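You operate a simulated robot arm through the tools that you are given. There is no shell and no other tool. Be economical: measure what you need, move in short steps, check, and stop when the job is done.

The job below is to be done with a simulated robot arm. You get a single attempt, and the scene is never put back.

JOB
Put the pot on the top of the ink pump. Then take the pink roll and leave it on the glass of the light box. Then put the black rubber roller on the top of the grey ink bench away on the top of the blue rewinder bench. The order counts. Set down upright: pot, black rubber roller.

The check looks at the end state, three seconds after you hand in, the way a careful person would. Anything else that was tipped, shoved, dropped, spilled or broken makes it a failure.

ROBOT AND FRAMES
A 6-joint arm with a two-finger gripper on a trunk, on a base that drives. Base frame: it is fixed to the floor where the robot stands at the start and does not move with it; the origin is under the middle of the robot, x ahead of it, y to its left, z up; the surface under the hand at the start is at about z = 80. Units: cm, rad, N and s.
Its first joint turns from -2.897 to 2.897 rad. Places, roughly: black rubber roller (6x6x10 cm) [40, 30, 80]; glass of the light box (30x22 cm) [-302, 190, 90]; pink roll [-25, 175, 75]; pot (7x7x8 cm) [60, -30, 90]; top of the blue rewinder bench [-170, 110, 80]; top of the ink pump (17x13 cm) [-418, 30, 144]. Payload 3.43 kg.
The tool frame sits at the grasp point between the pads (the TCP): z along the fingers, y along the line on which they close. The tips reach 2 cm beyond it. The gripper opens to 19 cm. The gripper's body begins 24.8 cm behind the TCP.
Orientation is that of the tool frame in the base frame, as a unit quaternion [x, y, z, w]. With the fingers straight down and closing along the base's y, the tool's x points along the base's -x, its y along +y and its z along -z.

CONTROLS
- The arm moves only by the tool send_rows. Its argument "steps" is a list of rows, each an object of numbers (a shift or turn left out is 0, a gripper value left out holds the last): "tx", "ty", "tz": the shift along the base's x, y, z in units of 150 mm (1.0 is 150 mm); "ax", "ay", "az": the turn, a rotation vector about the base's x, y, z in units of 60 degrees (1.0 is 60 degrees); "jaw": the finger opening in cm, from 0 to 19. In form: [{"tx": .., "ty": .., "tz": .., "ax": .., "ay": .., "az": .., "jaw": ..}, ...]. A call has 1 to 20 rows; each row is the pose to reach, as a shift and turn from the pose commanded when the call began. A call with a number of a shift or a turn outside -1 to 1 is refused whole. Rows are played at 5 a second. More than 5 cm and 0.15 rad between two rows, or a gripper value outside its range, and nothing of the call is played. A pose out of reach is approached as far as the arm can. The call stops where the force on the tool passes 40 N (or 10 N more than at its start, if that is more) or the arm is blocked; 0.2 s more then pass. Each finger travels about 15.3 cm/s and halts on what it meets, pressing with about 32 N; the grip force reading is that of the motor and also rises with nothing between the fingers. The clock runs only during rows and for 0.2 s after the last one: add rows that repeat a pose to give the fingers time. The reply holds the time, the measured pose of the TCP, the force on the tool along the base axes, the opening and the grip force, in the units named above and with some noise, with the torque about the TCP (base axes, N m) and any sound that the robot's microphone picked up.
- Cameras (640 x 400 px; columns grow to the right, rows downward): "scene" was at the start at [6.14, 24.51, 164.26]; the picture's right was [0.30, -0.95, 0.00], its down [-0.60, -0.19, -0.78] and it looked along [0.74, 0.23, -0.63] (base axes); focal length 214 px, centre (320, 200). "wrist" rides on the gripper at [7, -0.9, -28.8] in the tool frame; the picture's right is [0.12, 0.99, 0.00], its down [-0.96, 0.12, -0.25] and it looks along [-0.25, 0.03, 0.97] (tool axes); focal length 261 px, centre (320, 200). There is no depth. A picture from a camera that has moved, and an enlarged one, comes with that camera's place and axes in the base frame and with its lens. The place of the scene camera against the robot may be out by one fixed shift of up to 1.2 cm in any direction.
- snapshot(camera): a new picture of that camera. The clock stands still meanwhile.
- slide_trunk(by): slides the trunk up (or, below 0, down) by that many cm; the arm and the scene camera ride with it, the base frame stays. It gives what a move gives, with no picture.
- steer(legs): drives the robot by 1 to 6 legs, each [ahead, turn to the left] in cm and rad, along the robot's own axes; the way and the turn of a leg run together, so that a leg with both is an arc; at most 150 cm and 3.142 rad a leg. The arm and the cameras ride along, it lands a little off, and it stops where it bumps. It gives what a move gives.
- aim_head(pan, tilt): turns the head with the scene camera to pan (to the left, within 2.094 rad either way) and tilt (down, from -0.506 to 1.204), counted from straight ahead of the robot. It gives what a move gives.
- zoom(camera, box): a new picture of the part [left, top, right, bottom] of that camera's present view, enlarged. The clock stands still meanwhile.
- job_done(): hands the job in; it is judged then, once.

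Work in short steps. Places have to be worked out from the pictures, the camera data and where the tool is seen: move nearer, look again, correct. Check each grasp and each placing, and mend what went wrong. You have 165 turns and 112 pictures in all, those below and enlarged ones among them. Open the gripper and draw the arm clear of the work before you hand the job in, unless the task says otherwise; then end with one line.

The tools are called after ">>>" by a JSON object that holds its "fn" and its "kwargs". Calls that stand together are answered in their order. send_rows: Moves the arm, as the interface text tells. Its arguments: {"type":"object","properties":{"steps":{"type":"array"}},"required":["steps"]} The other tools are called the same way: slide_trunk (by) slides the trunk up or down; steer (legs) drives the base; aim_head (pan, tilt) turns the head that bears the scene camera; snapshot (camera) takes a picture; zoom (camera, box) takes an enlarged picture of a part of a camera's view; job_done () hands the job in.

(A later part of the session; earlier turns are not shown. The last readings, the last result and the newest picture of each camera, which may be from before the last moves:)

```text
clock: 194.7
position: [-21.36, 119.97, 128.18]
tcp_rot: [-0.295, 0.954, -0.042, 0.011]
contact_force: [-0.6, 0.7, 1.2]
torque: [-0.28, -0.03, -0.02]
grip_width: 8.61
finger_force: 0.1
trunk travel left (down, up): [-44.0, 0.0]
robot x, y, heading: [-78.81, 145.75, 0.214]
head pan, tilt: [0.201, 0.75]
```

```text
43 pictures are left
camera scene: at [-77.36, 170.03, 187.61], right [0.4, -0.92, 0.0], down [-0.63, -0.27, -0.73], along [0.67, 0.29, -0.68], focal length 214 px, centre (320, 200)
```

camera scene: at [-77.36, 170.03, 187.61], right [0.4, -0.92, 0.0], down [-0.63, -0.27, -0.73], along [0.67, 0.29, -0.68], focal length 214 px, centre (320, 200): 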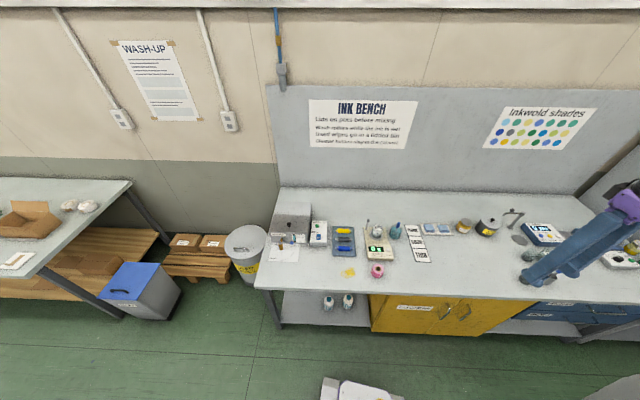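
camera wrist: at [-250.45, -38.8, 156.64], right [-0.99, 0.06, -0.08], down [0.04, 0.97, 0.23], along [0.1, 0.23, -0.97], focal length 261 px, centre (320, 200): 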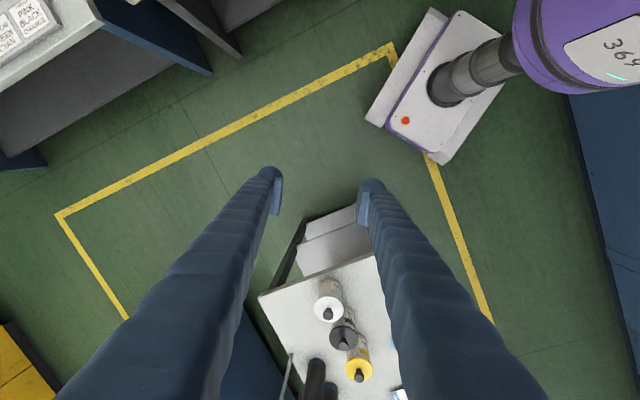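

>>> {"fn": "zoom", "kwargs": {"camera": "scene", "box": [310, 210, 450, 310]}}

```text
4.00 times, centred on (380, 260) of scene
camera zoom: at [-77.36, 170.03, 187.61], right [0.4, -0.92, 0.0], down [-0.63, -0.27, -0.73], along [0.67, 0.29, -0.68], focal length 858 px, centre (80, -40)
```

zoom: 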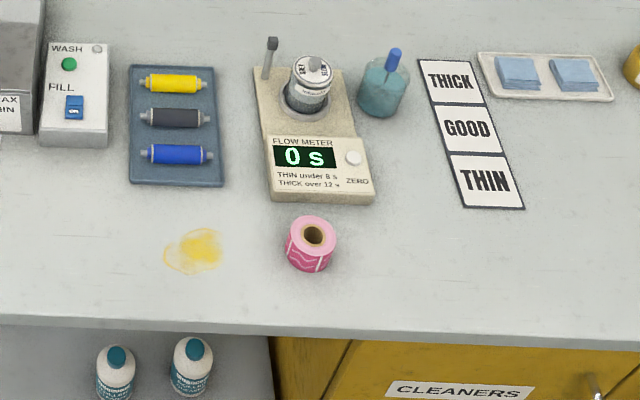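

The pink roll stands on its end near (-13,165), about 6 cm across, with the flow meter just behind it. I'll lower the trunk and bring the hand over it with fingers closing parallel to the bench front.

>>> {"fn": "slide_trunk", "kwargs": {"by": -20}}

>>> {"fn": "send_rows", "kwargs": {"steps": [{"tx": 0.05, "ty": 0.25, "ax": 0.0175, "ay": 0.011, "az": -0.07, "jaw": 10}, {"tx": 0.1, "ty": 0.5, "ax": 0.035, "ay": 0.022, "az": -0.14, "jaw": 10}, {"tx": 0.14, "ty": 0.75, "ax": 0.052, "ay": 0.033, "az": -0.21, "jaw": 10}, {"tx": 0.18, "ty": 1.0, "ax": 0.07, "ay": 0.044, "az": -0.28, "jaw": 10}]}}

>>> {"fn": "send_rows", "kwargs": {"steps": [{"tx": 0.05, "ty": 0.25}, {"tx": 0.1, "ty": 0.5}, {"tx": 0.14, "ty": 0.75}, {"tx": 0.18, "ty": 1.0}]}}

>>> {"fn": "send_rows", "kwargs": {"steps": [{"tx": 0.05, "ty": 0.25}, {"tx": 0.1, "ty": 0.5}, {"tx": 0.14, "ty": 0.75}, {"tx": 0.18, "ty": 0.95}]}}

>>> {"fn": "snapshot", "kwargs": {"camera": "wrist"}}

```text
clock: 196.8
position: [-21.53, 119.7, 108.08]
tcp_rot: [-0.295, 0.955, -0.042, 0.011]
contact_force: [0.9, 0.4, -1.0]
torque: [0.0, -0.01, -0.03]
grip_width: 8.61
finger_force: 0.0
trunk travel left (down, up): [-24.0, 20.0]
robot x, y, heading: [-78.7, 145.94, 0.21]
head pan, tilt: [0.201, 0.75]
```

```text
clock: 197.8
position: [-18.7, 134.83, 108.19]
tcp_rot: [-0.152, 0.988, -0.002, -0.008]
contact_force: [-1.1, 0.4, -0.4]
torque: [-0.04, 0.04, -0.01]
grip_width: 10.0
finger_force: 0.0
trunk travel left (down, up): [-24.0, 20.0]
robot x, y, heading: [-79.33, 145.79, 0.211]
head pan, tilt: [0.201, 0.75]
```

```text
clock: 198.8
position: [-16.19, 149.73, 107.84]
tcp_rot: [-0.153, 0.988, -0.002, -0.008]
contact_force: [-0.2, -0.3, 0.9]
torque: [0.0, 0.06, 0.0]
grip_width: 10.0
finger_force: 0.1
trunk travel left (down, up): [-24.0, 20.0]
robot x, y, heading: [-78.66, 145.47, 0.214]
head pan, tilt: [0.201, 0.75]
```

```text
clock: 199.8
position: [-13.36, 164.01, 107.9]
tcp_rot: [-0.153, 0.988, -0.001, -0.007]
contact_force: [0.3, 0.2, -0.3]
torque: [-0.02, 0.05, -0.01]
grip_width: 9.99
finger_force: 0.1
trunk travel left (down, up): [-24.0, 20.0]
robot x, y, heading: [-78.85, 145.74, 0.213]
head pan, tilt: [0.201, 0.75]
```

```text
41 pictures are left
camera wrist: at [-19.49, 161.22, 136.72], right [-0.41, 0.91, 0.0], down [0.89, 0.4, 0.23], along [0.21, 0.1, -0.97], focal length 261 px, centre (320, 200)
```

wrist: 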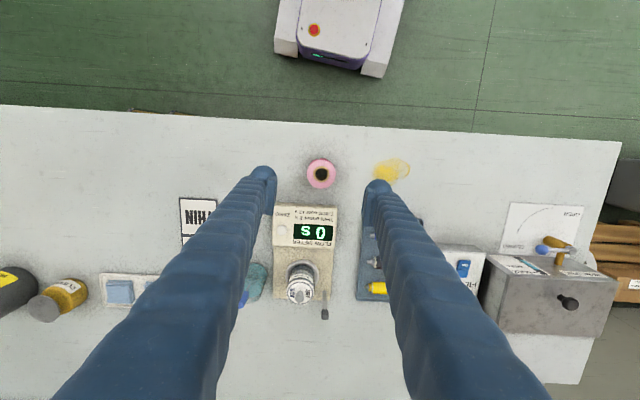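

The roll is right under the hand at about (-13.3,164.6). I'll lower in two moves.

>>> {"fn": "send_rows", "kwargs": {"steps": [{"ty": 0.03, "tz": -0.25}, {"ty": 0.03, "tz": -0.5}, {"ty": 0.03, "tz": -0.75}, {"ty": 0.03, "tz": -1.0}]}}

>>> {"fn": "snapshot", "kwargs": {"camera": "wrist"}}

```text
clock: 200.8
position: [-13.42, 164.34, 92.74]
tcp_rot: [-0.153, 0.988, -0.001, -0.008]
contact_force: [0.5, 0.4, -1.2]
torque: [0.01, 0.07, -0.02]
grip_width: 9.97
finger_force: 0.0
trunk travel left (down, up): [-24.0, 20.0]
robot x, y, heading: [-78.71, 145.83, 0.207]
head pan, tilt: [0.201, 0.75]
```

```text
40 pictures are left
camera wrist: at [-19.46, 161.67, 121.53], right [-0.41, 0.91, 0.0], down [0.89, 0.4, 0.23], along [0.21, 0.1, -0.97], focal length 261 px, centre (320, 200)
```

wrist: 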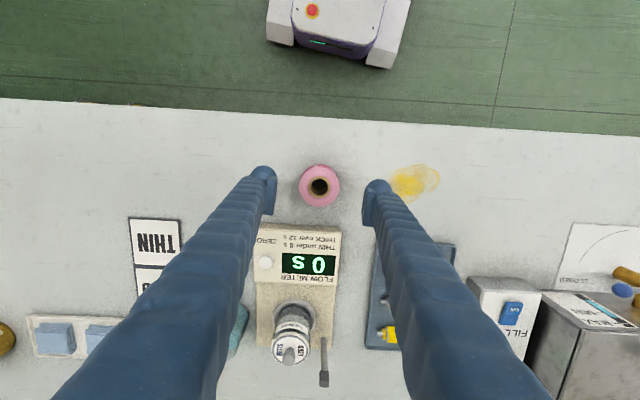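

Centred. I'll lower to z≈82.8 and close.

>>> {"fn": "send_rows", "kwargs": {"steps": [{"tz": -0.25}, {"tz": -0.5}, {"tz": -0.66}, {"tz": -0.66, "jaw": 8}, {"tz": -0.66, "jaw": 6}, {"tz": -0.66, "jaw": 5}, {"tz": -0.66, "jaw": 5}]}}

>>> {"fn": "send_rows", "kwargs": {"steps": [{"tz": 0.1}, {"tz": 0.3}, {"tz": 0.6}, {"tz": 0.9}]}}

>>> {"fn": "snapshot", "kwargs": {"camera": "wrist"}}

```text
clock: 202.4
position: [-13.41, 164.38, 83.09]
tcp_rot: [-0.153, 0.988, -0.001, -0.007]
contact_force: [-1.6, 1.2, 4.4]
torque: [0.06, 0.0, 0.02]
grip_width: 6.29
finger_force: 31.6
trunk travel left (down, up): [-24.0, 20.0]
robot x, y, heading: [-79.11, 145.71, 0.21]
head pan, tilt: [0.201, 0.75]
```

```text
clock: 203.4
position: [-13.42, 164.33, 96.8]
tcp_rot: [-0.153, 0.988, -0.001, -0.006]
contact_force: [-0.8, -1.0, -0.8]
torque: [-0.03, -0.1, -0.03]
grip_width: 6.27
finger_force: 32.1
trunk travel left (down, up): [-24.0, 20.0]
robot x, y, heading: [-78.75, 145.94, 0.212]
head pan, tilt: [0.201, 0.75]
```

```text
39 pictures are left
camera wrist: at [-19.61, 161.5, 125.57], right [-0.41, 0.91, 0.0], down [0.89, 0.4, 0.23], along [0.21, 0.1, -0.97], focal length 261 px, centre (320, 200)
```

wrist: 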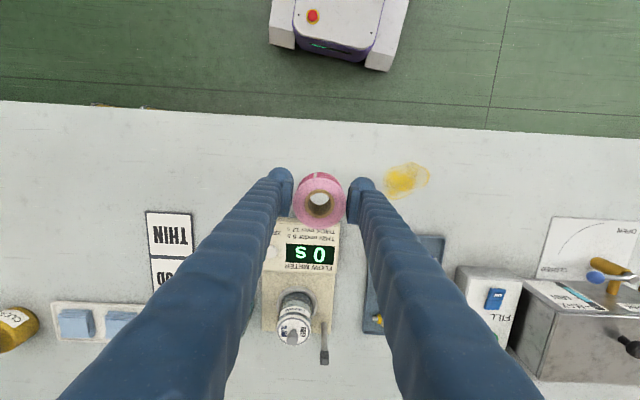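

The roll is held. I'll raise the trunk and look toward the light box.

>>> {"fn": "slide_trunk", "kwargs": {"by": 20}}

>>> {"fn": "aim_head", "kwargs": {"pan": 2.09, "tilt": 0.45}}

>>> {"fn": "snapshot", "kwargs": {"camera": "scene"}}

```text
clock: 205.6
position: [-13.28, 164.35, 116.63]
tcp_rot: [-0.152, 0.988, -0.001, -0.007]
contact_force: [-0.7, 0.2, -1.1]
torque: [-0.01, 0.01, 0.0]
grip_width: 6.28
finger_force: 32.3
trunk travel left (down, up): [-44.0, 0.0]
robot x, y, heading: [-79.17, 145.88, 0.213]
head pan, tilt: [0.201, 0.75]
```

```text
clock: 207.4
position: [-13.49, 164.34, 116.69]
tcp_rot: [-0.153, 0.988, -0.001, -0.007]
contact_force: [0.2, -1.1, -0.4]
torque: [-0.01, 0.01, 0.03]
grip_width: 6.28
finger_force: 32.0
trunk travel left (down, up): [-44.0, 0.0]
robot x, y, heading: [-78.91, 145.96, 0.214]
head pan, tilt: [2.089, 0.45]
```

```text
38 pictures are left
camera scene: at [-91.03, 173.17, 190.32], right [0.75, 0.67, 0.0], down [0.29, -0.33, -0.9], along [-0.6, 0.67, -0.43], focal length 214 px, centre (320, 200)
```

scene: 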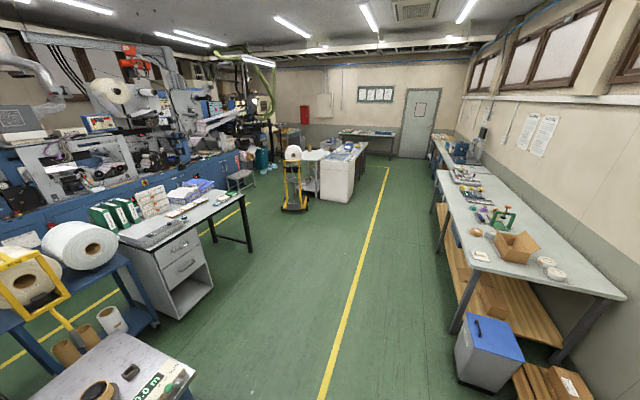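

>>> {"fn": "zoom", "kwargs": {"camera": "scene", "box": [70, 160, 270, 310]}}

```text
2.67 times, centred on (170, 235) of scene
camera zoom: at [-91.03, 173.17, 190.32], right [0.75, 0.67, 0.0], down [0.29, -0.33, -0.9], along [-0.6, 0.67, -0.43], focal length 572 px, centre (720, 107)
```

zoom: 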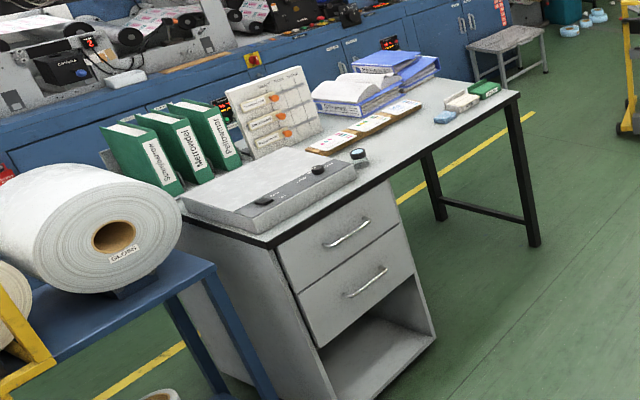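

The light box's glass is near (-304,188) at the near end of the desk. I'll drive around the far end of the blue bench to face it from the aisle side.

>>> {"fn": "steer", "kwargs": {"legs": [[0, 0.63], [0, 0.63], [0, 0.63], [82, 0]]}}

>>> {"fn": "steer", "kwargs": {"legs": [[0, 0.5], [0, 0.53], [95, 0]]}}

```text
clock: 213.3
position: [-77.97, 213.44, 116.88]
tcp_rot: [0.71, -0.704, 0.006, 0.001]
contact_force: [-2.4, 0.1, 0.2]
torque: [0.2, -0.58, 0.02]
grip_width: 6.24
finger_force: 31.6
trunk travel left (down, up): [-44.0, 0.0]
robot x, y, heading: [-71.04, 144.75, 1.456]
head pan, tilt: [2.089, 0.45]
stopped in leg 3: the robot was blocked; the commanded pose is now the measured one
```

```text
clock: 224.3
position: [-206.86, 235.47, 116.71]
tcp_rot: [0.962, -0.273, 0.006, 0.002]
contact_force: [0.7, 0.6, -0.3]
torque: [-0.04, -0.02, -0.01]
grip_width: 6.16
finger_force: 31.9
trunk travel left (down, up): [-44.0, 0.0]
robot x, y, heading: [-143.89, 206.1, 2.462]
head pan, tilt: [2.089, 0.45]
```

The second call ran after the first was blocked, but it ended safely at (-144,206). I'll continue toward the desk.

>>> {"fn": "steer", "kwargs": {"legs": [[0, 0.62], [80, 0]]}}

```text
clock: 232.6
position: [-293.17, 197.95, 116.78]
tcp_rot: [0.999, 0.035, 0.007, -0.002]
contact_force: [0.4, 0.7, -0.4]
torque: [0.03, -0.02, 0.01]
grip_width: 6.04
finger_force: 32.5
trunk travel left (down, up): [-44.0, 0.0]
robot x, y, heading: [-224.89, 211.63, 3.08]
head pan, tilt: [2.089, 0.45]
```

The hand is already near the light box. I'll check with both cameras.

>>> {"fn": "snapshot", "kwargs": {"camera": "wrist"}}

>>> {"fn": "aim_head", "kwargs": {"pan": 0.3, "tilt": 0.75}}

>>> {"fn": "snapshot", "kwargs": {"camera": "scene"}}

```text
36 pictures are left
camera wrist: at [-286.67, 199.28, 145.61], right [0.19, -0.98, 0.0], down [-0.95, -0.18, 0.23], along [-0.23, -0.04, -0.97], focal length 261 px, centre (320, 200)
```

wrist: 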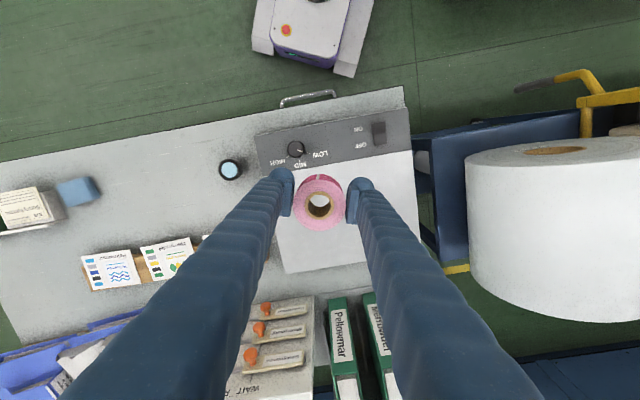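

```text
clock: 234.4
position: [-293.23, 198.04, 116.88]
tcp_rot: [0.999, 0.035, 0.007, -0.002]
contact_force: [0.5, -1.0, -0.6]
torque: [0.02, -0.03, -0.01]
grip_width: 6.0
finger_force: 31.6
trunk travel left (down, up): [-44.0, 0.0]
robot x, y, heading: [-224.82, 211.49, 3.082]
head pan, tilt: [0.3, 0.75]
```

```text
35 pictures are left
camera scene: at [-232.28, 188.96, 187.67], right [-0.24, 0.97, 0.0], down [0.66, 0.16, -0.73], along [-0.71, -0.17, -0.68], focal length 214 px, centre (320, 200)
```

scene: 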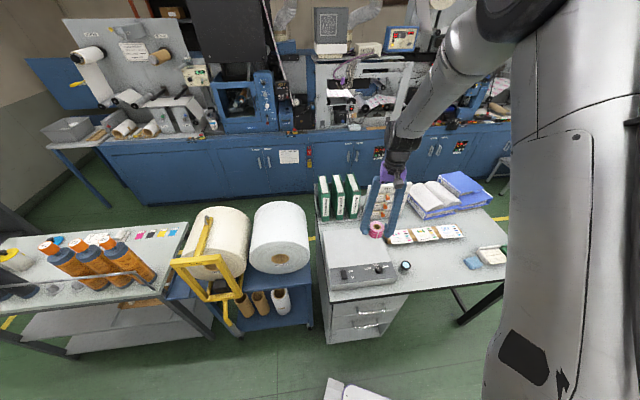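

The glass centre projects to about (-300.5,191). I'll move over it and lower part way.

>>> {"fn": "send_rows", "kwargs": {"steps": [{"tx": -0.2, "ty": -0.22}, {"tx": -0.4, "ty": -0.47, "tz": -0.1}, {"tx": -0.41, "ty": -0.47, "tz": -0.4}, {"tx": -0.41, "ty": -0.47, "tz": -0.7}, {"tx": -0.41, "ty": -0.47, "tz": -0.95}]}}

>>> {"fn": "snapshot", "kwargs": {"camera": "wrist"}}

```text
refused: row 2 steps farther than a row can; nothing moved
```

```text
34 pictures are left
camera wrist: at [-286.7, 199.3, 145.65], right [0.19, -0.98, 0.0], down [-0.95, -0.18, 0.23], along [-0.23, -0.04, -0.97], focal length 261 px, centre (320, 200)
```

wrist: 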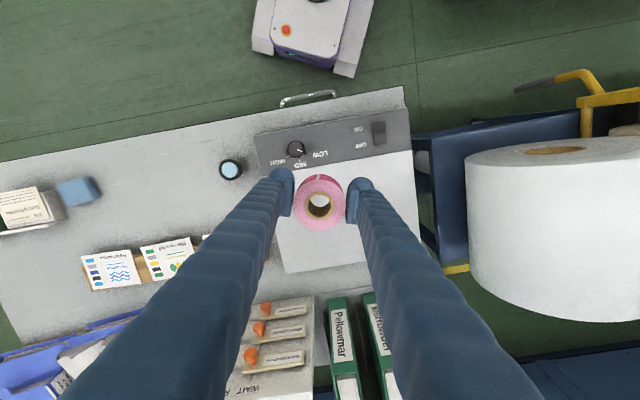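

A row was too long, so I'll resend with smaller steps.

>>> {"fn": "send_rows", "kwargs": {"steps": [{"tx": -0.15, "ty": -0.16}, {"tx": -0.3, "ty": -0.32}, {"tx": -0.41, "ty": -0.47, "tz": -0.1}, {"tx": -0.41, "ty": -0.47, "tz": -0.4}, {"tx": -0.41, "ty": -0.47, "tz": -0.7}, {"tx": -0.41, "ty": -0.47, "tz": -0.95}]}}

>>> {"fn": "snapshot", "kwargs": {"camera": "wrist"}}

```text
clock: 235.8
position: [-299.3, 190.96, 102.68]
tcp_rot: [0.999, 0.034, 0.007, -0.002]
contact_force: [0.1, 0.7, -1.3]
torque: [0.08, -0.01, -0.03]
grip_width: 6.0
finger_force: 32.6
trunk travel left (down, up): [-44.0, 0.0]
robot x, y, heading: [-225.27, 211.7, 3.085]
head pan, tilt: [0.3, 0.75]
```

```text
33 pictures are left
camera wrist: at [-292.85, 192.25, 131.48], right [0.19, -0.98, 0.0], down [-0.95, -0.18, 0.23], along [-0.23, -0.04, -0.97], focal length 261 px, centre (320, 200)
```

wrist: 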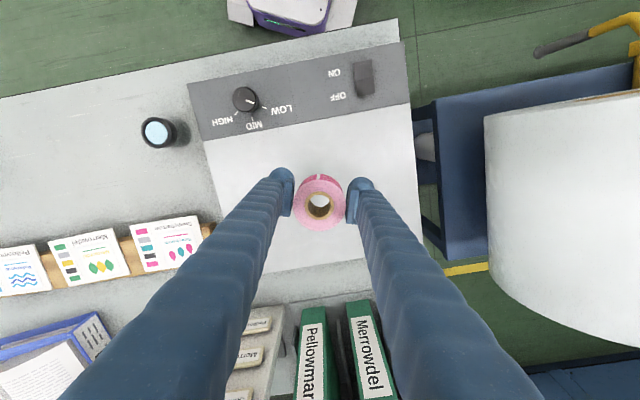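

It's over the glass, well centred. I'll lower 6 cm, then probe down in small steps.

>>> {"fn": "send_rows", "kwargs": {"steps": [{"tz": -0.2}, {"tz": -0.4}, {"tz": -0.5}, {"tz": -0.5}]}}

>>> {"fn": "send_rows", "kwargs": {"steps": [{"tz": -0.03}, {"tz": -0.06}, {"tz": -0.06}]}}

>>> {"fn": "send_rows", "kwargs": {"steps": [{"tz": -0.02}, {"tz": -0.04}, {"tz": -0.04}]}}

>>> {"fn": "zoom", "kwargs": {"camera": "wrist", "box": [230, 120, 410, 260]}}

```text
clock: 236.8
position: [-299.34, 190.98, 95.12]
tcp_rot: [0.999, 0.035, 0.006, -0.001]
contact_force: [0.6, 0.6, -0.9]
torque: [0.0, 0.03, 0.01]
grip_width: 6.01
finger_force: 32.2
trunk travel left (down, up): [-44.0, 0.0]
robot x, y, heading: [-224.74, 211.96, 3.085]
head pan, tilt: [0.3, 0.75]
```

```text
clock: 237.6
position: [-299.42, 190.99, 94.24]
tcp_rot: [0.999, 0.035, 0.006, 0.0]
contact_force: [1.6, -0.2, 7.4]
torque: [0.16, -0.04, -0.02]
grip_width: 5.99
finger_force: 31.9
trunk travel left (down, up): [-44.0, 0.0]
robot x, y, heading: [-224.83, 211.54, 3.078]
head pan, tilt: [0.3, 0.75]
```

```text
clock: 238.4
position: [-299.49, 190.87, 93.75]
tcp_rot: [0.999, 0.034, 0.005, 0.0]
contact_force: [-5.4, 2.5, 28.0]
torque: [0.08, 0.02, 0.06]
grip_width: 5.6
finger_force: 31.4
trunk travel left (down, up): [-44.0, 0.0]
robot x, y, heading: [-224.77, 212.09, 3.086]
head pan, tilt: [0.3, 0.75]
```

```text
2.86 times, centred on (320, 190) of wrist
camera zoom: at [-292.78, 192.29, 122.56], right [0.19, -0.98, 0.0], down [-0.95, -0.18, 0.24], along [-0.23, -0.05, -0.97], focal length 745 px, centre (320, 229)
```

zoom: 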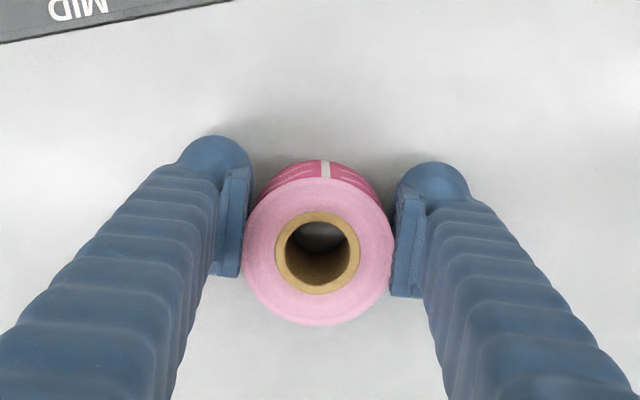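

Contact pressed a bit hard (28 N). I'll relax slightly upward and open.

>>> {"fn": "send_rows", "kwargs": {"steps": [{"tz": 0.03}, {"tz": 0.03, "jaw": 7}, {"tz": 0.03, "jaw": 9}, {"tz": 0.03, "jaw": 10}, {"tz": 0.03, "jaw": 10}, {"tz": 0.25}, {"tz": 0.55}, {"tz": 0.85}]}}

>>> {"fn": "snapshot", "kwargs": {"camera": "wrist"}}

```text
clock: 240.2
position: [-299.45, 190.73, 106.24]
tcp_rot: [0.999, 0.035, 0.006, -0.001]
contact_force: [0.4, -0.4, 0.0]
torque: [-0.02, 0.11, -0.01]
grip_width: 9.98
finger_force: 0.0
trunk travel left (down, up): [-44.0, 0.0]
robot x, y, heading: [-224.96, 211.88, 3.087]
head pan, tilt: [0.3, 0.75]
```

```text
31 pictures are left
camera wrist: at [-292.78, 192.2, 135.13], right [0.19, -0.98, 0.0], down [-0.95, -0.18, 0.23], along [-0.23, -0.04, -0.97], focal length 261 px, centre (320, 200)
```

wrist: 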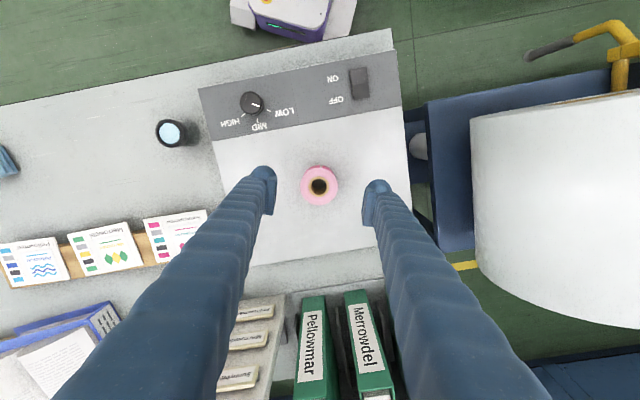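

The pink roll stands on the glass. I'll raise the hand and back out to the aisle.

>>> {"fn": "send_rows", "kwargs": {"steps": [{"tz": 0.25}, {"tz": 0.5}, {"tz": 0.8}]}}

>>> {"fn": "steer", "kwargs": {"legs": [[-105, 0]]}}

```text
clock: 241.0
position: [-299.28, 191.22, 118.73]
tcp_rot: [0.999, 0.035, 0.006, -0.001]
contact_force: [0.4, -0.6, -0.4]
torque: [-0.01, 0.12, 0.02]
grip_width: 9.98
finger_force: 0.0
trunk travel left (down, up): [-44.0, 0.0]
robot x, y, heading: [-224.8, 211.49, 3.082]
head pan, tilt: [0.3, 0.75]
```

```text
clock: 248.3
position: [-194.4, 184.94, 118.65]
tcp_rot: [0.999, 0.033, 0.007, -0.001]
contact_force: [-0.1, 0.3, -0.3]
torque: [-0.01, 0.01, -0.01]
grip_width: 9.99
finger_force: 0.0
trunk travel left (down, up): [-44.0, 0.0]
robot x, y, heading: [-119.57, 205.13, 3.08]
head pan, tilt: [0.3, 0.75]
```

Now I'll turn left toward the ink bench end of the aisle in short legs.

>>> {"fn": "steer", "kwargs": {"legs": [[0, 0.53], [0, 0.53], [0, 0.53], [0, 0.52]]}}

```text
clock: 255.2
position: [-99.17, 129.45, 118.64]
tcp_rot: [0.683, 0.73, 0.003, -0.006]
contact_force: [1.2, -0.9, 0.2]
torque: [0.18, 0.32, 0.01]
grip_width: 9.98
finger_force: 0.1
trunk travel left (down, up): [-44.0, 0.0]
robot x, y, heading: [-129.96, 205.31, -1.592]
head pan, tilt: [0.3, 0.75]
stopped in leg 3: the robot was blocked; the commanded pose is now the measured one
```

>>> {"fn": "steer", "kwargs": {"legs": [[0, 0.3], [0, 0.3]]}}

```text
clock: 258.3
position: [-62.4, 160.64, 119.09]
tcp_rot: [0.438, 0.899, 0.001, -0.004]
contact_force: [-0.3, -0.2, 0.5]
torque: [0.03, -0.06, 0.0]
grip_width: 9.97
finger_force: 0.1
trunk travel left (down, up): [-44.0, 0.0]
robot x, y, heading: [-134.13, 203.27, -0.993]
head pan, tilt: [0.3, 0.75]
```

>>> {"fn": "steer", "kwargs": {"legs": [[130, 0]]}}

>>> {"fn": "aim_head", "kwargs": {"pan": 0.9, "tilt": 0.6}}

>>> {"fn": "snapshot", "kwargs": {"camera": "scene"}}

```text
clock: 267.3
position: [9.43, 50.69, 119.07]
tcp_rot: [0.439, 0.899, 0.002, -0.004]
contact_force: [0.6, 0.1, 0.8]
torque: [-0.01, -0.03, -0.04]
grip_width: 9.97
finger_force: 0.1
trunk travel left (down, up): [-44.0, 0.0]
robot x, y, heading: [-61.83, 93.72, -0.992]
head pan, tilt: [0.3, 0.75]
```

```text
clock: 268.3
position: [9.48, 50.59, 119.08]
tcp_rot: [0.438, 0.899, 0.002, -0.004]
contact_force: [-0.3, -0.4, 0.2]
torque: [0.01, 0.02, 0.02]
grip_width: 10.0
finger_force: 0.0
trunk travel left (down, up): [-44.0, 0.0]
robot x, y, heading: [-61.89, 93.62, -0.99]
head pan, tilt: [0.901, 0.6]
```

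```text
30 pictures are left
camera scene: at [-36.41, 106.25, 188.95], right [-0.09, -1.0, 0.0], down [-0.56, 0.05, -0.82], along [0.82, -0.08, -0.57], focal length 214 px, centre (320, 200)
```

scene: 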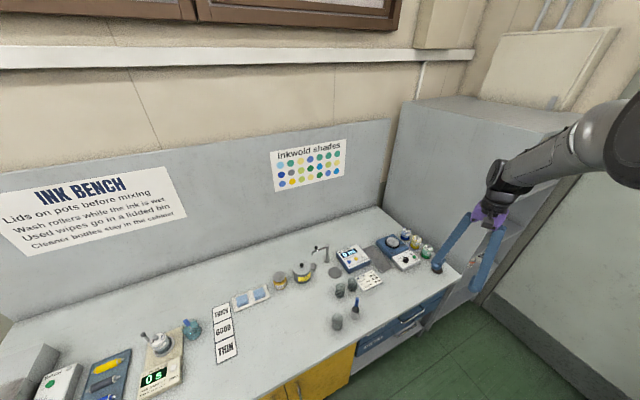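

The roller is hidden behind the finger. I'll turn left a bit and move in so the arm can come down on the roller from the left, away from the cabinet.

>>> {"fn": "steer", "kwargs": {"legs": [[0, 0.4], [38, 0]]}}

>>> {"fn": "aim_head", "kwargs": {"pan": -0.1, "tilt": 0.75}}

>>> {"fn": "snapshot", "kwargs": {"camera": "scene"}}

```text
clock: 273.1
position: [52.18, 60.37, 119.28]
tcp_rot: [0.252, 0.968, 0.0, -0.004]
contact_force: [0.0, 0.2, 0.4]
torque: [0.12, 0.0, -0.05]
grip_width: 9.99
finger_force: 0.1
trunk travel left (down, up): [-44.0, 0.0]
robot x, y, heading: [-30.75, 71.78, -0.601]
head pan, tilt: [0.901, 0.6]
```

```text
clock: 274.4
position: [52.05, 60.42, 119.21]
tcp_rot: [0.252, 0.968, 0.001, -0.005]
contact_force: [0.5, 1.1, -0.7]
torque: [-0.06, 0.06, -0.02]
grip_width: 10.0
finger_force: 0.0
trunk travel left (down, up): [-44.0, 0.0]
robot x, y, heading: [-30.6, 71.53, -0.602]
head pan, tilt: [-0.099, 0.75]
```

```text
29 pictures are left
camera scene: at [-14.05, 85.14, 187.66], right [-0.64, -0.77, 0.0], down [-0.52, 0.44, -0.73], along [0.56, -0.47, -0.68], focal length 214 px, centre (320, 200)
```

scene: 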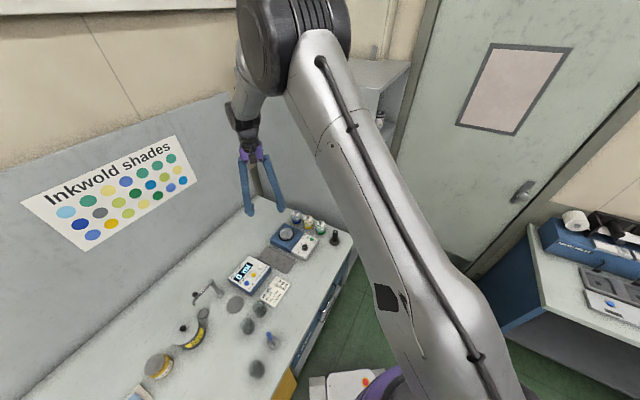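

The roller is at about (39.5,28.6), clear to its left. I'll move the hand over it at safe height.

>>> {"fn": "send_rows", "kwargs": {"steps": [{"tx": -0.1, "ty": -0.25}, {"tx": -0.2, "ty": -0.5}, {"tx": -0.3, "ty": -0.75}, {"tx": -0.4, "ty": -1.0}]}}

>>> {"fn": "send_rows", "kwargs": {"steps": [{"tx": -0.1, "ty": -0.25}, {"tx": -0.2, "ty": -0.5}, {"tx": -0.3, "ty": -0.75}, {"tx": -0.43, "ty": -1.0}]}}

>>> {"fn": "snapshot", "kwargs": {"camera": "wrist"}}

```text
clock: 275.4
position: [46.27, 45.34, 119.49]
tcp_rot: [0.253, 0.967, 0.002, -0.004]
contact_force: [-0.2, -0.8, -0.2]
torque: [0.13, -0.07, 0.02]
grip_width: 10.0
finger_force: 0.1
trunk travel left (down, up): [-44.0, 0.0]
robot x, y, heading: [-30.78, 71.5, -0.6]
head pan, tilt: [-0.099, 0.75]
```

```text
clock: 276.4
position: [39.53, 30.19, 119.2]
tcp_rot: [0.252, 0.968, 0.002, -0.004]
contact_force: [0.0, -0.5, -0.1]
torque: [0.15, -0.12, 0.0]
grip_width: 10.02
finger_force: 0.0
trunk travel left (down, up): [-44.0, 0.0]
robot x, y, heading: [-31.21, 71.74, -0.601]
head pan, tilt: [-0.099, 0.75]
```

```text
28 pictures are left
camera wrist: at [33.04, 32.84, 148.02], right [0.38, 0.92, 0.0], down [0.9, -0.37, 0.24], along [0.22, -0.09, -0.97], focal length 261 px, centre (320, 200)
```

wrist: 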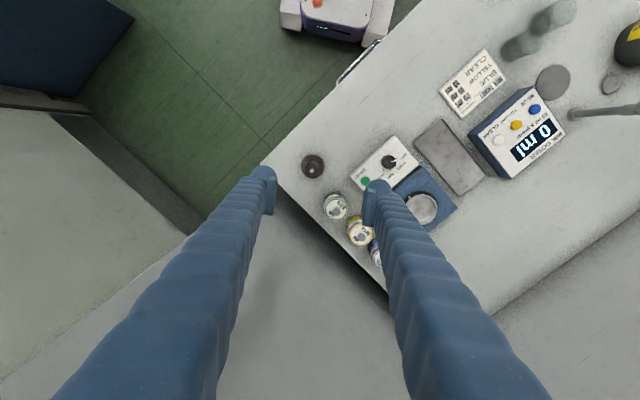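

>>> {"fn": "zoom", "kwargs": {"camera": "wrist", "box": [270, 125, 360, 205]}}

```text
5.00 times, centred on (315, 165) of wrist
camera zoom: at [33.04, 32.84, 148.02], right [0.38, 0.92, 0.0], down [0.9, -0.37, 0.24], along [0.22, -0.09, -0.97], focal length 1303 px, centre (345, 375)
```

zoom: 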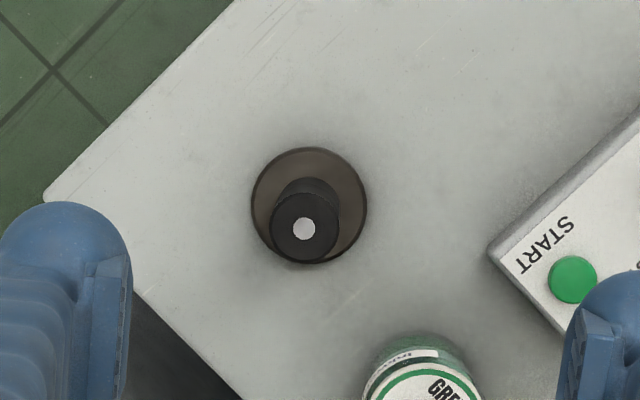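

The roller's base centre and top both fix at (39.25,28.3); its barrel is about 3 cm thick on a 6 cm base. I'll align and lower, using the trunk first.

>>> {"fn": "send_rows", "kwargs": {"steps": [{"tx": -0.017, "ty": -0.127, "jaw": 9}, {"tx": -0.017, "ty": -0.127, "jaw": 9}]}}

>>> {"fn": "slide_trunk", "kwargs": {"by": -22}}

>>> {"fn": "snapshot", "kwargs": {"camera": "wrist"}}

```text
clock: 277.0
position: [39.39, 28.4, 119.17]
tcp_rot: [0.252, 0.968, 0.001, -0.004]
contact_force: [-0.2, -0.3, -0.5]
torque: [0.0, 0.01, -0.02]
grip_width: 9.0
finger_force: 0.1
trunk travel left (down, up): [-44.0, 0.0]
robot x, y, heading: [-30.81, 71.55, -0.595]
head pan, tilt: [-0.099, 0.75]
```

```text
clock: 279.3
position: [39.35, 28.48, 97.22]
tcp_rot: [0.252, 0.968, 0.001, -0.003]
contact_force: [0.2, 0.1, 0.3]
torque: [0.01, 0.01, -0.01]
grip_width: 9.04
finger_force: 0.1
trunk travel left (down, up): [-22.0, 22.0]
robot x, y, heading: [-31.14, 71.73, -0.594]
head pan, tilt: [-0.099, 0.75]
```

```text
26 pictures are left
camera wrist: at [32.94, 31.1, 125.98], right [0.38, 0.92, 0.0], down [0.9, -0.37, 0.24], along [0.22, -0.09, -0.97], focal length 261 px, centre (320, 200)
```

wrist: 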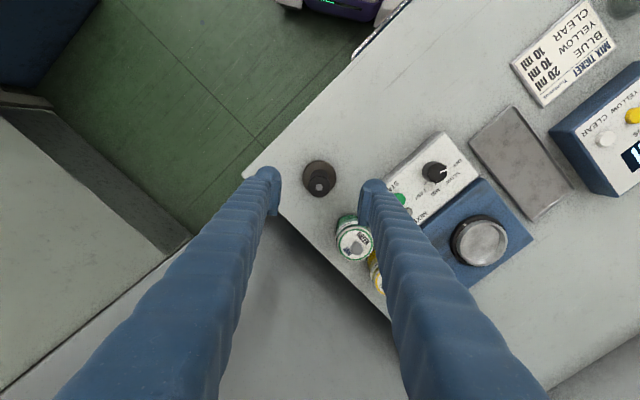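

The right finger would pass near the mixer's corner. I'll rotate the fingers to close along the bench direction and narrow the jaw.

>>> {"fn": "send_rows", "kwargs": {"steps": [{"az": 0.13, "jaw": 8}, {"az": 0.26}, {"az": 0.39}, {"az": 0.52}, {"az": 0.65}, {"az": 0.76}]}}

>>> {"fn": "snapshot", "kwargs": {"camera": "wrist"}}

```text
clock: 280.7
position: [39.22, 28.47, 97.18]
tcp_rot: [-0.144, 0.99, 0.0, -0.004]
contact_force: [-0.2, -0.3, -0.5]
torque: [0.02, 0.02, 0.0]
grip_width: 8.0
finger_force: 0.0
trunk travel left (down, up): [-22.0, 22.0]
robot x, y, heading: [-31.09, 71.34, -0.597]
head pan, tilt: [-0.099, 0.75]
```

```text
25 pictures are left
camera wrist: at [33.0, 25.76, 125.92], right [-0.4, 0.92, 0.0], down [0.89, 0.38, 0.24], along [0.22, 0.1, -0.97], focal length 261 px, centre (320, 200)
```

wrist: 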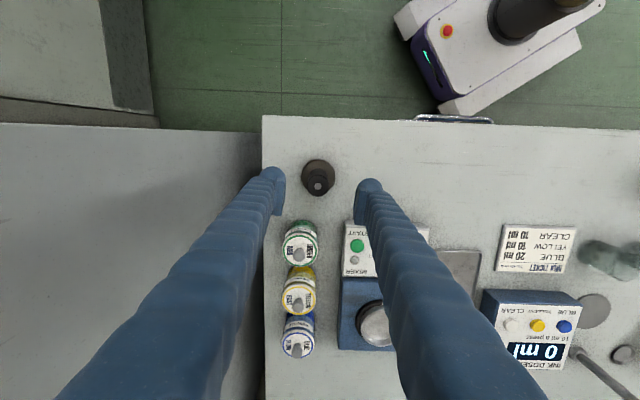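

Good clearance now. I'll lower to z≈85.5 and close on the barrel.

>>> {"fn": "send_rows", "kwargs": {"steps": [{"tz": -0.25}, {"tz": -0.5}, {"tz": -0.7}, {"tz": -0.78}, {"tz": -0.78, "jaw": 6}, {"tz": -0.78, "jaw": 4}, {"tz": -0.78, "jaw": 2.5}, {"tz": -0.78, "jaw": 1.5}, {"tz": -0.78, "jaw": 1.5}]}}

>>> {"fn": "snapshot", "kwargs": {"camera": "wrist"}}

```text
clock: 282.7
position: [39.21, 28.45, 85.59]
tcp_rot: [-0.142, 0.99, -0.001, -0.004]
contact_force: [3.0, -5.1, -0.1]
torque: [-0.06, -0.27, -0.13]
grip_width: 3.06
finger_force: 31.5
trunk travel left (down, up): [-22.0, 22.0]
robot x, y, heading: [-31.21, 71.75, -0.601]
head pan, tilt: [-0.099, 0.75]
```

```text
24 pictures are left
camera wrist: at [32.94, 25.84, 114.36], right [-0.39, 0.92, 0.0], down [0.89, 0.38, 0.24], along [0.22, 0.1, -0.97], focal length 261 px, centre (320, 200)
```

wrist: 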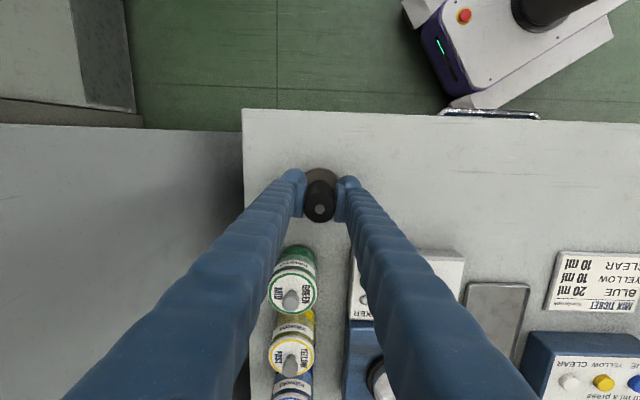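

Gripped at 3.06 cm. I'll lift and raise the trunk.

>>> {"fn": "send_rows", "kwargs": {"steps": [{"tz": 0.08}, {"tz": 0.25}, {"tz": 0.5}, {"tz": 0.75}]}}

>>> {"fn": "slide_trunk", "kwargs": {"by": 22}}

>>> {"fn": "snapshot", "kwargs": {"camera": "wrist"}}

```text
clock: 283.7
position: [39.18, 28.5, 96.57]
tcp_rot: [-0.143, 0.99, 0.0, -0.005]
contact_force: [-0.7, -0.5, -15.8]
torque: [-0.04, -0.06, -0.02]
grip_width: 3.06
finger_force: 31.3
trunk travel left (down, up): [-22.0, 22.0]
robot x, y, heading: [-31.06, 71.93, -0.594]
head pan, tilt: [-0.099, 0.75]
```

```text
clock: 286.1
position: [39.31, 28.47, 118.37]
tcp_rot: [-0.143, 0.99, 0.0, -0.004]
contact_force: [0.5, 0.3, -16.1]
torque: [-0.01, 0.04, -0.01]
grip_width: 3.06
finger_force: 31.7
trunk travel left (down, up): [-44.0, 0.0]
robot x, y, heading: [-30.77, 71.77, -0.601]
head pan, tilt: [-0.099, 0.75]
```

```text
23 pictures are left
camera wrist: at [33.01, 25.73, 147.21], right [-0.39, 0.92, 0.0], down [0.89, 0.38, 0.24], along [0.22, 0.1, -0.97], focal length 261 px, centre (320, 200)
```

wrist: 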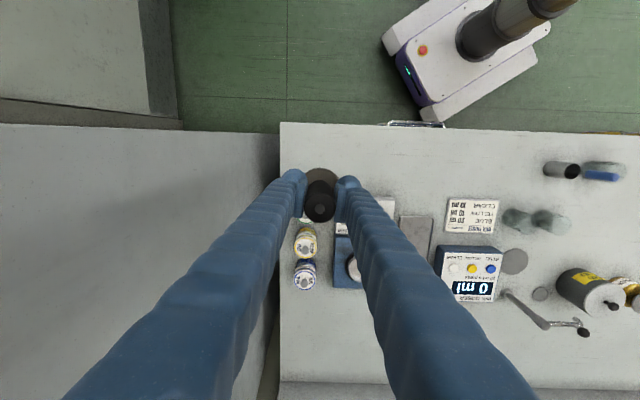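

The roller is heavy (16 N) but steady. I'll back away from the cabinet first.

>>> {"fn": "steer", "kwargs": {"legs": [[-35, 0]]}}

>>> {"fn": "steer", "kwargs": {"legs": [[0, -0.5], [0, -0.5], [0, -0.5]]}}

```text
clock: 289.0
position: [9.93, 48.17, 118.51]
tcp_rot: [-0.141, 0.99, 0.0, -0.005]
contact_force: [-0.1, 0.6, -15.2]
torque: [-0.07, 0.01, -0.03]
grip_width: 3.02
finger_force: 32.2
trunk travel left (down, up): [-44.0, 0.0]
robot x, y, heading: [-60.38, 91.22, -0.604]
head pan, tilt: [-0.099, 0.75]
```

```text
clock: 295.5
position: [-97.15, 17.78, 118.54]
tcp_rot: [0.562, 0.827, 0.003, 0.0]
contact_force: [-6.2, 2.2, -16.1]
torque: [-0.4, -0.43, 0.04]
grip_width: 3.06
finger_force: 32.1
trunk travel left (down, up): [-44.0, 0.0]
robot x, y, heading: [-50.76, 86.02, -2.125]
head pan, tilt: [-0.099, 0.75]
stopped in leg 3: the robot was blocked; the commanded pose is now the measured one
```

>>> {"fn": "steer", "kwargs": {"legs": [[0, -0.4], [0, -0.4], [0, -0.36]]}}

>>> {"fn": "aim_head", "kwargs": {"pan": 0.3, "tilt": 0.75}}

>>> {"fn": "snapshot", "kwargs": {"camera": "scene"}}

>>> {"fn": "snapshot", "kwargs": {"camera": "wrist"}}

```text
clock: 301.5
position: [-130.68, 102.57, 119.13]
tcp_rot: [0.926, 0.377, 0.0, -0.001]
contact_force: [-0.3, 1.2, 0.4]
torque: [-0.49, 0.24, 0.01]
grip_width: 0.01
finger_force: 31.7
trunk travel left (down, up): [-44.0, 0.0]
robot x, y, heading: [-51.49, 77.63, 3.017]
head pan, tilt: [-0.099, 0.75]
stopped in leg 3: the robot was blocked; the commanded pose is now the measured one
```

```text
clock: 302.4
position: [-131.1, 101.7, 119.3]
tcp_rot: [0.926, 0.377, 0.001, -0.003]
contact_force: [-0.8, -1.3, -0.1]
torque: [0.27, -0.03, 0.0]
grip_width: 0.0
finger_force: 32.0
trunk travel left (down, up): [-44.0, 0.0]
robot x, y, heading: [-51.04, 77.67, 3.017]
head pan, tilt: [0.3, 0.75]
```

```text
22 pictures are left
camera scene: at [-60.22, 55.02, 187.62], right [-0.17, 0.98, 0.0], down [0.67, 0.12, -0.73], along [-0.72, -0.13, -0.68], focal length 214 px, centre (320, 200)
```

scene: 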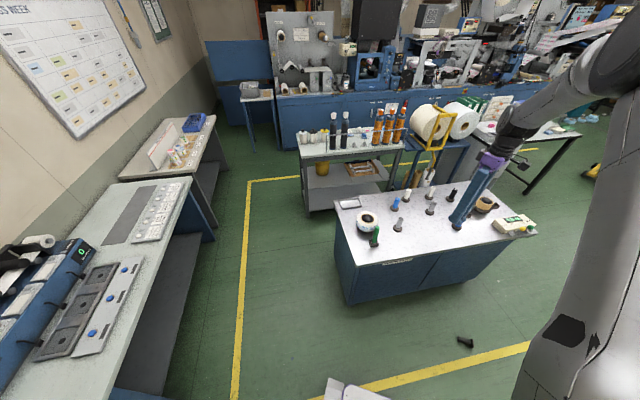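

```text
21 pictures are left
camera wrist: at [-126.63, 107.1, 148.01], right [0.78, -0.63, 0.0], down [-0.61, -0.76, 0.24], along [-0.15, -0.19, -0.97], focal length 261 px, centre (320, 200)
```

wrist: 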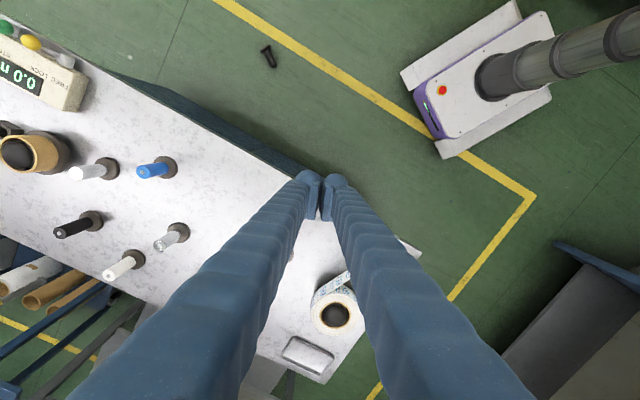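

The roller slipped out when the base jerked to a stop; it's lying on the floor near (-122.5,153.5). I'll look closely to plan a recovery.

>>> {"fn": "zoom", "kwargs": {"camera": "wrist", "box": [230, 30, 310, 90]}}

>>> {"fn": "zoom", "kwargs": {"camera": "scene", "box": [425, 310, 505, 370]}}

```text
6.67 times, centred on (270, 60) of wrist
camera zoom: at [-126.63, 107.1, 148.01], right [0.78, -0.63, 0.0], down [-0.61, -0.76, 0.24], along [-0.15, -0.19, -0.97], focal length 1738 px, centre (653, 1133)
```

zoom: 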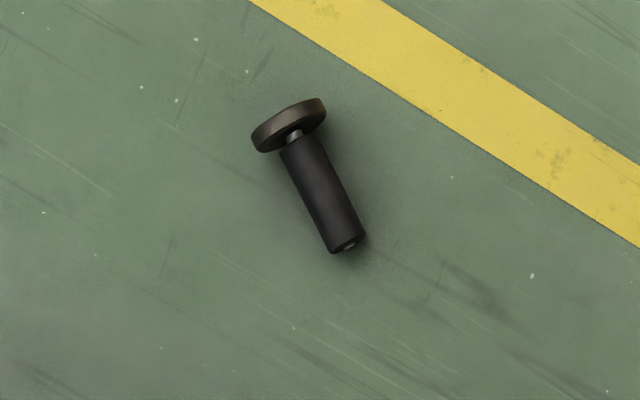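

```text
6.67 times, centred on (465, 340) of scene
camera zoom: at [-60.22, 55.02, 187.62], right [-0.17, 0.98, 0.0], down [0.67, 0.12, -0.73], along [-0.72, -0.13, -0.68], focal length 1430 px, centre (-647, -733)
```

zoom: 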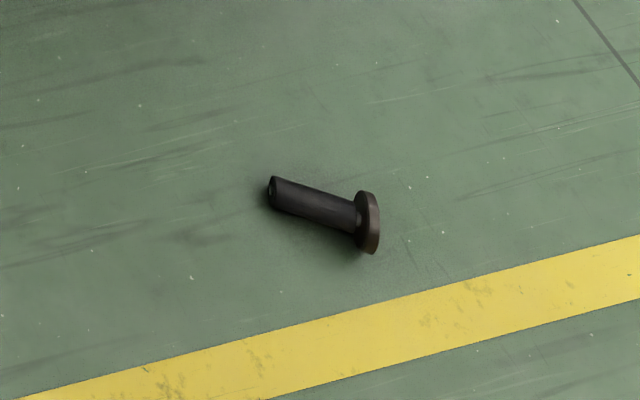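

The roller is intact; its barrel centre is near (-122.5,152) with the base end pointing to yaw≈1.36. I'll reposition so one stance reaches both the floor spot and the bench, avoiding driving with it again.

>>> {"fn": "steer", "kwargs": {"legs": [[0, -0.3], [0, -0.32], [33, 0]]}}

```text
clock: 308.0
position: [-125.16, 166.91, 119.02]
tcp_rot: [0.997, 0.071, 0.001, 0.0]
contact_force: [0.9, 0.6, -0.1]
torque: [-0.21, 0.12, -0.05]
grip_width: 1.47
finger_force: 0.0
trunk travel left (down, up): [-44.0, 0.0]
robot x, y, heading: [-77.47, 97.9, 2.391]
head pan, tilt: [0.3, 0.75]
```

I'll test whether the wrist can turn so the tool's x-axis faces the roller's base end, while moving over the roller.

>>> {"fn": "send_rows", "kwargs": {"steps": [{"ty": -0.1, "az": 0.125, "jaw": 8}, {"ty": -0.2, "az": 0.25}, {"ty": -0.3, "az": 0.375}, {"ty": -0.4, "az": 0.5}, {"ty": -0.5, "az": 0.625}, {"ty": -0.6, "az": 0.75}, {"ty": -0.7, "az": 0.875}, {"ty": -0.8, "az": 1.0}]}}

>>> {"fn": "send_rows", "kwargs": {"steps": [{"tx": 0.05, "ty": -0.1, "az": 0.08}, {"tx": 0.1, "ty": -0.15, "az": 0.158}]}}

```text
clock: 309.8
position: [-125.34, 154.63, 119.31]
tcp_rot: [0.828, 0.561, 0.001, -0.002]
contact_force: [0.2, -1.0, -0.1]
torque: [0.13, -0.04, 0.04]
grip_width: 7.99
finger_force: 0.1
trunk travel left (down, up): [-44.0, 0.0]
robot x, y, heading: [-78.19, 97.86, 2.392]
head pan, tilt: [0.3, 0.75]
```

```text
clock: 310.4
position: [-123.65, 152.63, 119.25]
tcp_rot: [0.779, 0.627, 0.0, 0.0]
contact_force: [-0.5, -0.1, -0.4]
torque: [0.0, 0.01, -0.02]
grip_width: 8.01
finger_force: 0.0
trunk travel left (down, up): [-44.0, 0.0]
robot x, y, heading: [-77.47, 97.52, 2.39]
head pan, tilt: [0.3, 0.75]
```

The wrist can do it. Now I'll lower the trunk fully, then step the arm down.

>>> {"fn": "slide_trunk", "kwargs": {"by": -44}}

>>> {"fn": "send_rows", "kwargs": {"steps": [{"tz": -0.3}, {"tz": -0.6}, {"tz": -0.9}]}}

>>> {"fn": "send_rows", "kwargs": {"steps": [{"tz": -0.3}, {"tz": -0.6}, {"tz": -0.9}]}}

>>> {"fn": "snapshot", "kwargs": {"camera": "wrist"}}

```text
refused: -44 is not a number from -40 to 40
```

```text
clock: 311.2
position: [-123.87, 152.64, 105.73]
tcp_rot: [0.779, 0.627, 0.001, -0.002]
contact_force: [0.0, 0.6, 0.0]
torque: [-0.03, -0.13, 0.0]
grip_width: 7.99
finger_force: 0.1
trunk travel left (down, up): [-44.0, 0.0]
robot x, y, heading: [-77.92, 98.34, 2.391]
head pan, tilt: [0.3, 0.75]
```

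```text
clock: 312.0
position: [-123.76, 152.43, 92.15]
tcp_rot: [0.779, 0.627, 0.001, -0.001]
contact_force: [-0.5, -0.5, -0.5]
torque: [-0.1, -0.11, 0.02]
grip_width: 7.97
finger_force: 0.1
trunk travel left (down, up): [-44.0, 0.0]
robot x, y, heading: [-77.61, 97.84, 2.389]
head pan, tilt: [0.3, 0.75]
```

```text
18 pictures are left
camera wrist: at [-123.08, 159.5, 120.82], right [1.0, -0.1, 0.0], down [-0.09, -0.96, 0.25], along [-0.02, -0.24, -0.97], focal length 261 px, centre (320, 200)
```

wrist: 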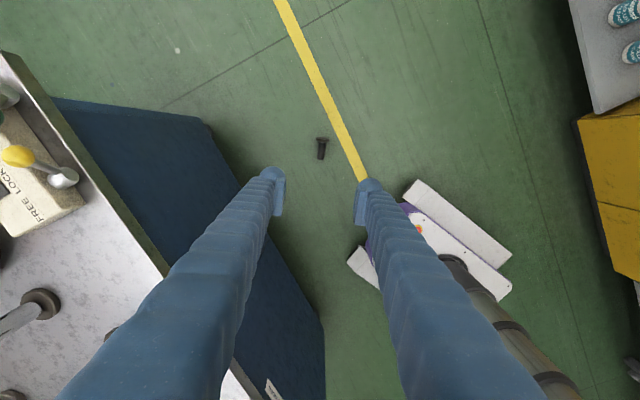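

Continue down with the trunk (limit 40 per call).

>>> {"fn": "slide_trunk", "kwargs": {"by": -40}}

>>> {"fn": "send_rows", "kwargs": {"steps": [{"tz": -0.3}, {"tz": -0.6}, {"tz": -0.9}]}}

>>> {"fn": "send_rows", "kwargs": {"steps": [{"tz": -0.3}, {"tz": -0.6}, {"tz": -0.9}]}}

```text
clock: 315.8
position: [-123.58, 152.2, 52.06]
tcp_rot: [0.78, 0.626, 0.0, -0.001]
contact_force: [0.3, -0.1, 0.6]
torque: [0.0, -0.02, 0.05]
grip_width: 8.0
finger_force: 0.1
trunk travel left (down, up): [-4.0, 40.0]
robot x, y, heading: [-77.36, 97.84, 2.396]
head pan, tilt: [0.3, 0.75]
```

```text
clock: 316.6
position: [-123.57, 152.37, 38.7]
tcp_rot: [0.779, 0.627, 0.0, -0.002]
contact_force: [0.7, -1.1, 0.2]
torque: [0.02, 0.0, 0.0]
grip_width: 7.99
finger_force: 0.0
trunk travel left (down, up): [-4.0, 40.0]
robot x, y, heading: [-77.38, 97.77, 2.393]
head pan, tilt: [0.3, 0.75]
```

```text
clock: 317.4
position: [-123.51, 152.24, 25.36]
tcp_rot: [0.779, 0.627, 0.001, -0.002]
contact_force: [0.4, 0.1, 1.0]
torque: [-0.01, -0.02, -0.06]
grip_width: 8.0
finger_force: 0.0
trunk travel left (down, up): [-4.0, 40.0]
robot x, y, heading: [-77.94, 97.96, 2.395]
head pan, tilt: [0.3, 0.75]
```

The arm reaches low enough. I'll tilt the tool 28° toward the base end (so it can later be stood upright from a slanted approach) and come lower.

>>> {"fn": "send_rows", "kwargs": {"steps": [{"tz": -0.1, "ax": 0.091, "ay": -0.02}, {"tz": -0.2, "ax": 0.182, "ay": -0.04}, {"tz": -0.3, "ax": 0.274, "ay": -0.06}, {"tz": -0.4, "ax": 0.365, "ay": -0.08}, {"tz": -0.5, "ax": 0.456, "ay": -0.1}]}}

>>> {"fn": "snapshot", "kwargs": {"camera": "wrist"}}

```text
clock: 318.6
position: [-121.63, 151.97, 18.01]
tcp_rot: [0.752, 0.611, 0.206, -0.135]
contact_force: [-4.5, 1.4, -0.5]
torque: [-0.15, -0.85, -0.56]
grip_width: 7.98
finger_force: 0.0
out of reach, approached as far as the arm can: row 1, 2, 3
trunk travel left (down, up): [-4.0, 40.0]
robot x, y, heading: [-77.91, 97.52, 2.397]
head pan, tilt: [0.3, 0.75]
```

```text
17 pictures are left
camera wrist: at [-125.5, 145.19, 46.48], right [0.99, -0.11, 0.11], down [-0.08, -0.97, -0.23], along [0.13, 0.22, -0.97], focal length 261 px, centre (320, 200)
```

wrist: 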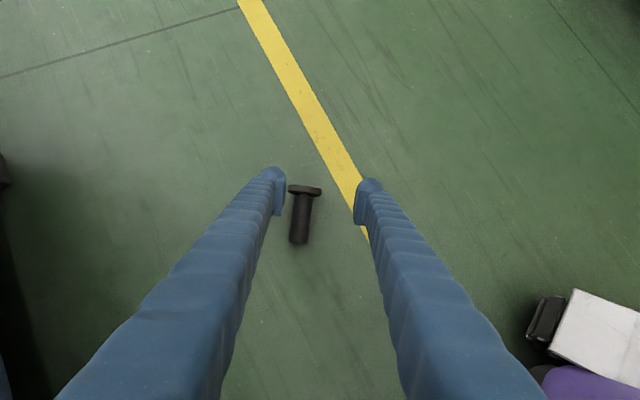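

The roller lies between the fingers' plane. I'll go down along with a small lateral correction.

>>> {"fn": "send_rows", "kwargs": {"steps": [{"tx": -0.04, "ty": 0.02, "tz": -0.25, "jaw": 7}, {"tx": -0.085, "ty": 0.04, "tz": -0.5}, {"tx": -0.085, "ty": 0.04, "tz": -0.75}]}}

>>> {"fn": "snapshot", "kwargs": {"camera": "wrist"}}

```text
clock: 319.4
position: [-124.65, 152.96, 6.55]
tcp_rot: [0.756, 0.608, 0.189, -0.153]
contact_force: [-0.2, 0.1, 0.0]
torque: [-0.05, -0.03, -0.02]
grip_width: 7.0
finger_force: 0.0
trunk travel left (down, up): [-4.0, 40.0]
robot x, y, heading: [-77.37, 97.86, 2.391]
head pan, tilt: [0.3, 0.75]
```

```text
16 pictures are left
camera wrist: at [-127.1, 145.96, 35.16], right [0.99, -0.11, 0.05], down [-0.09, -0.97, -0.24], along [0.08, 0.23, -0.97], focal length 261 px, centre (320, 200)
```

wrist: 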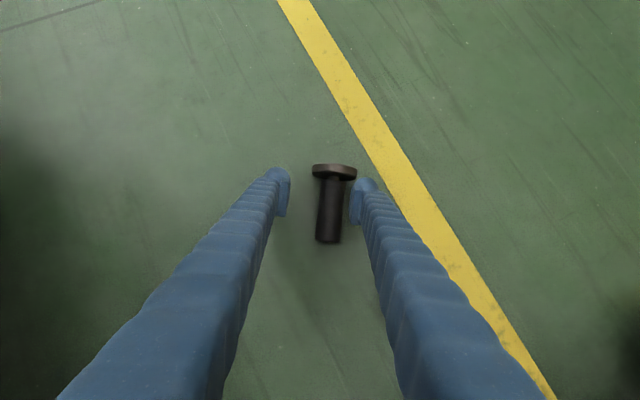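

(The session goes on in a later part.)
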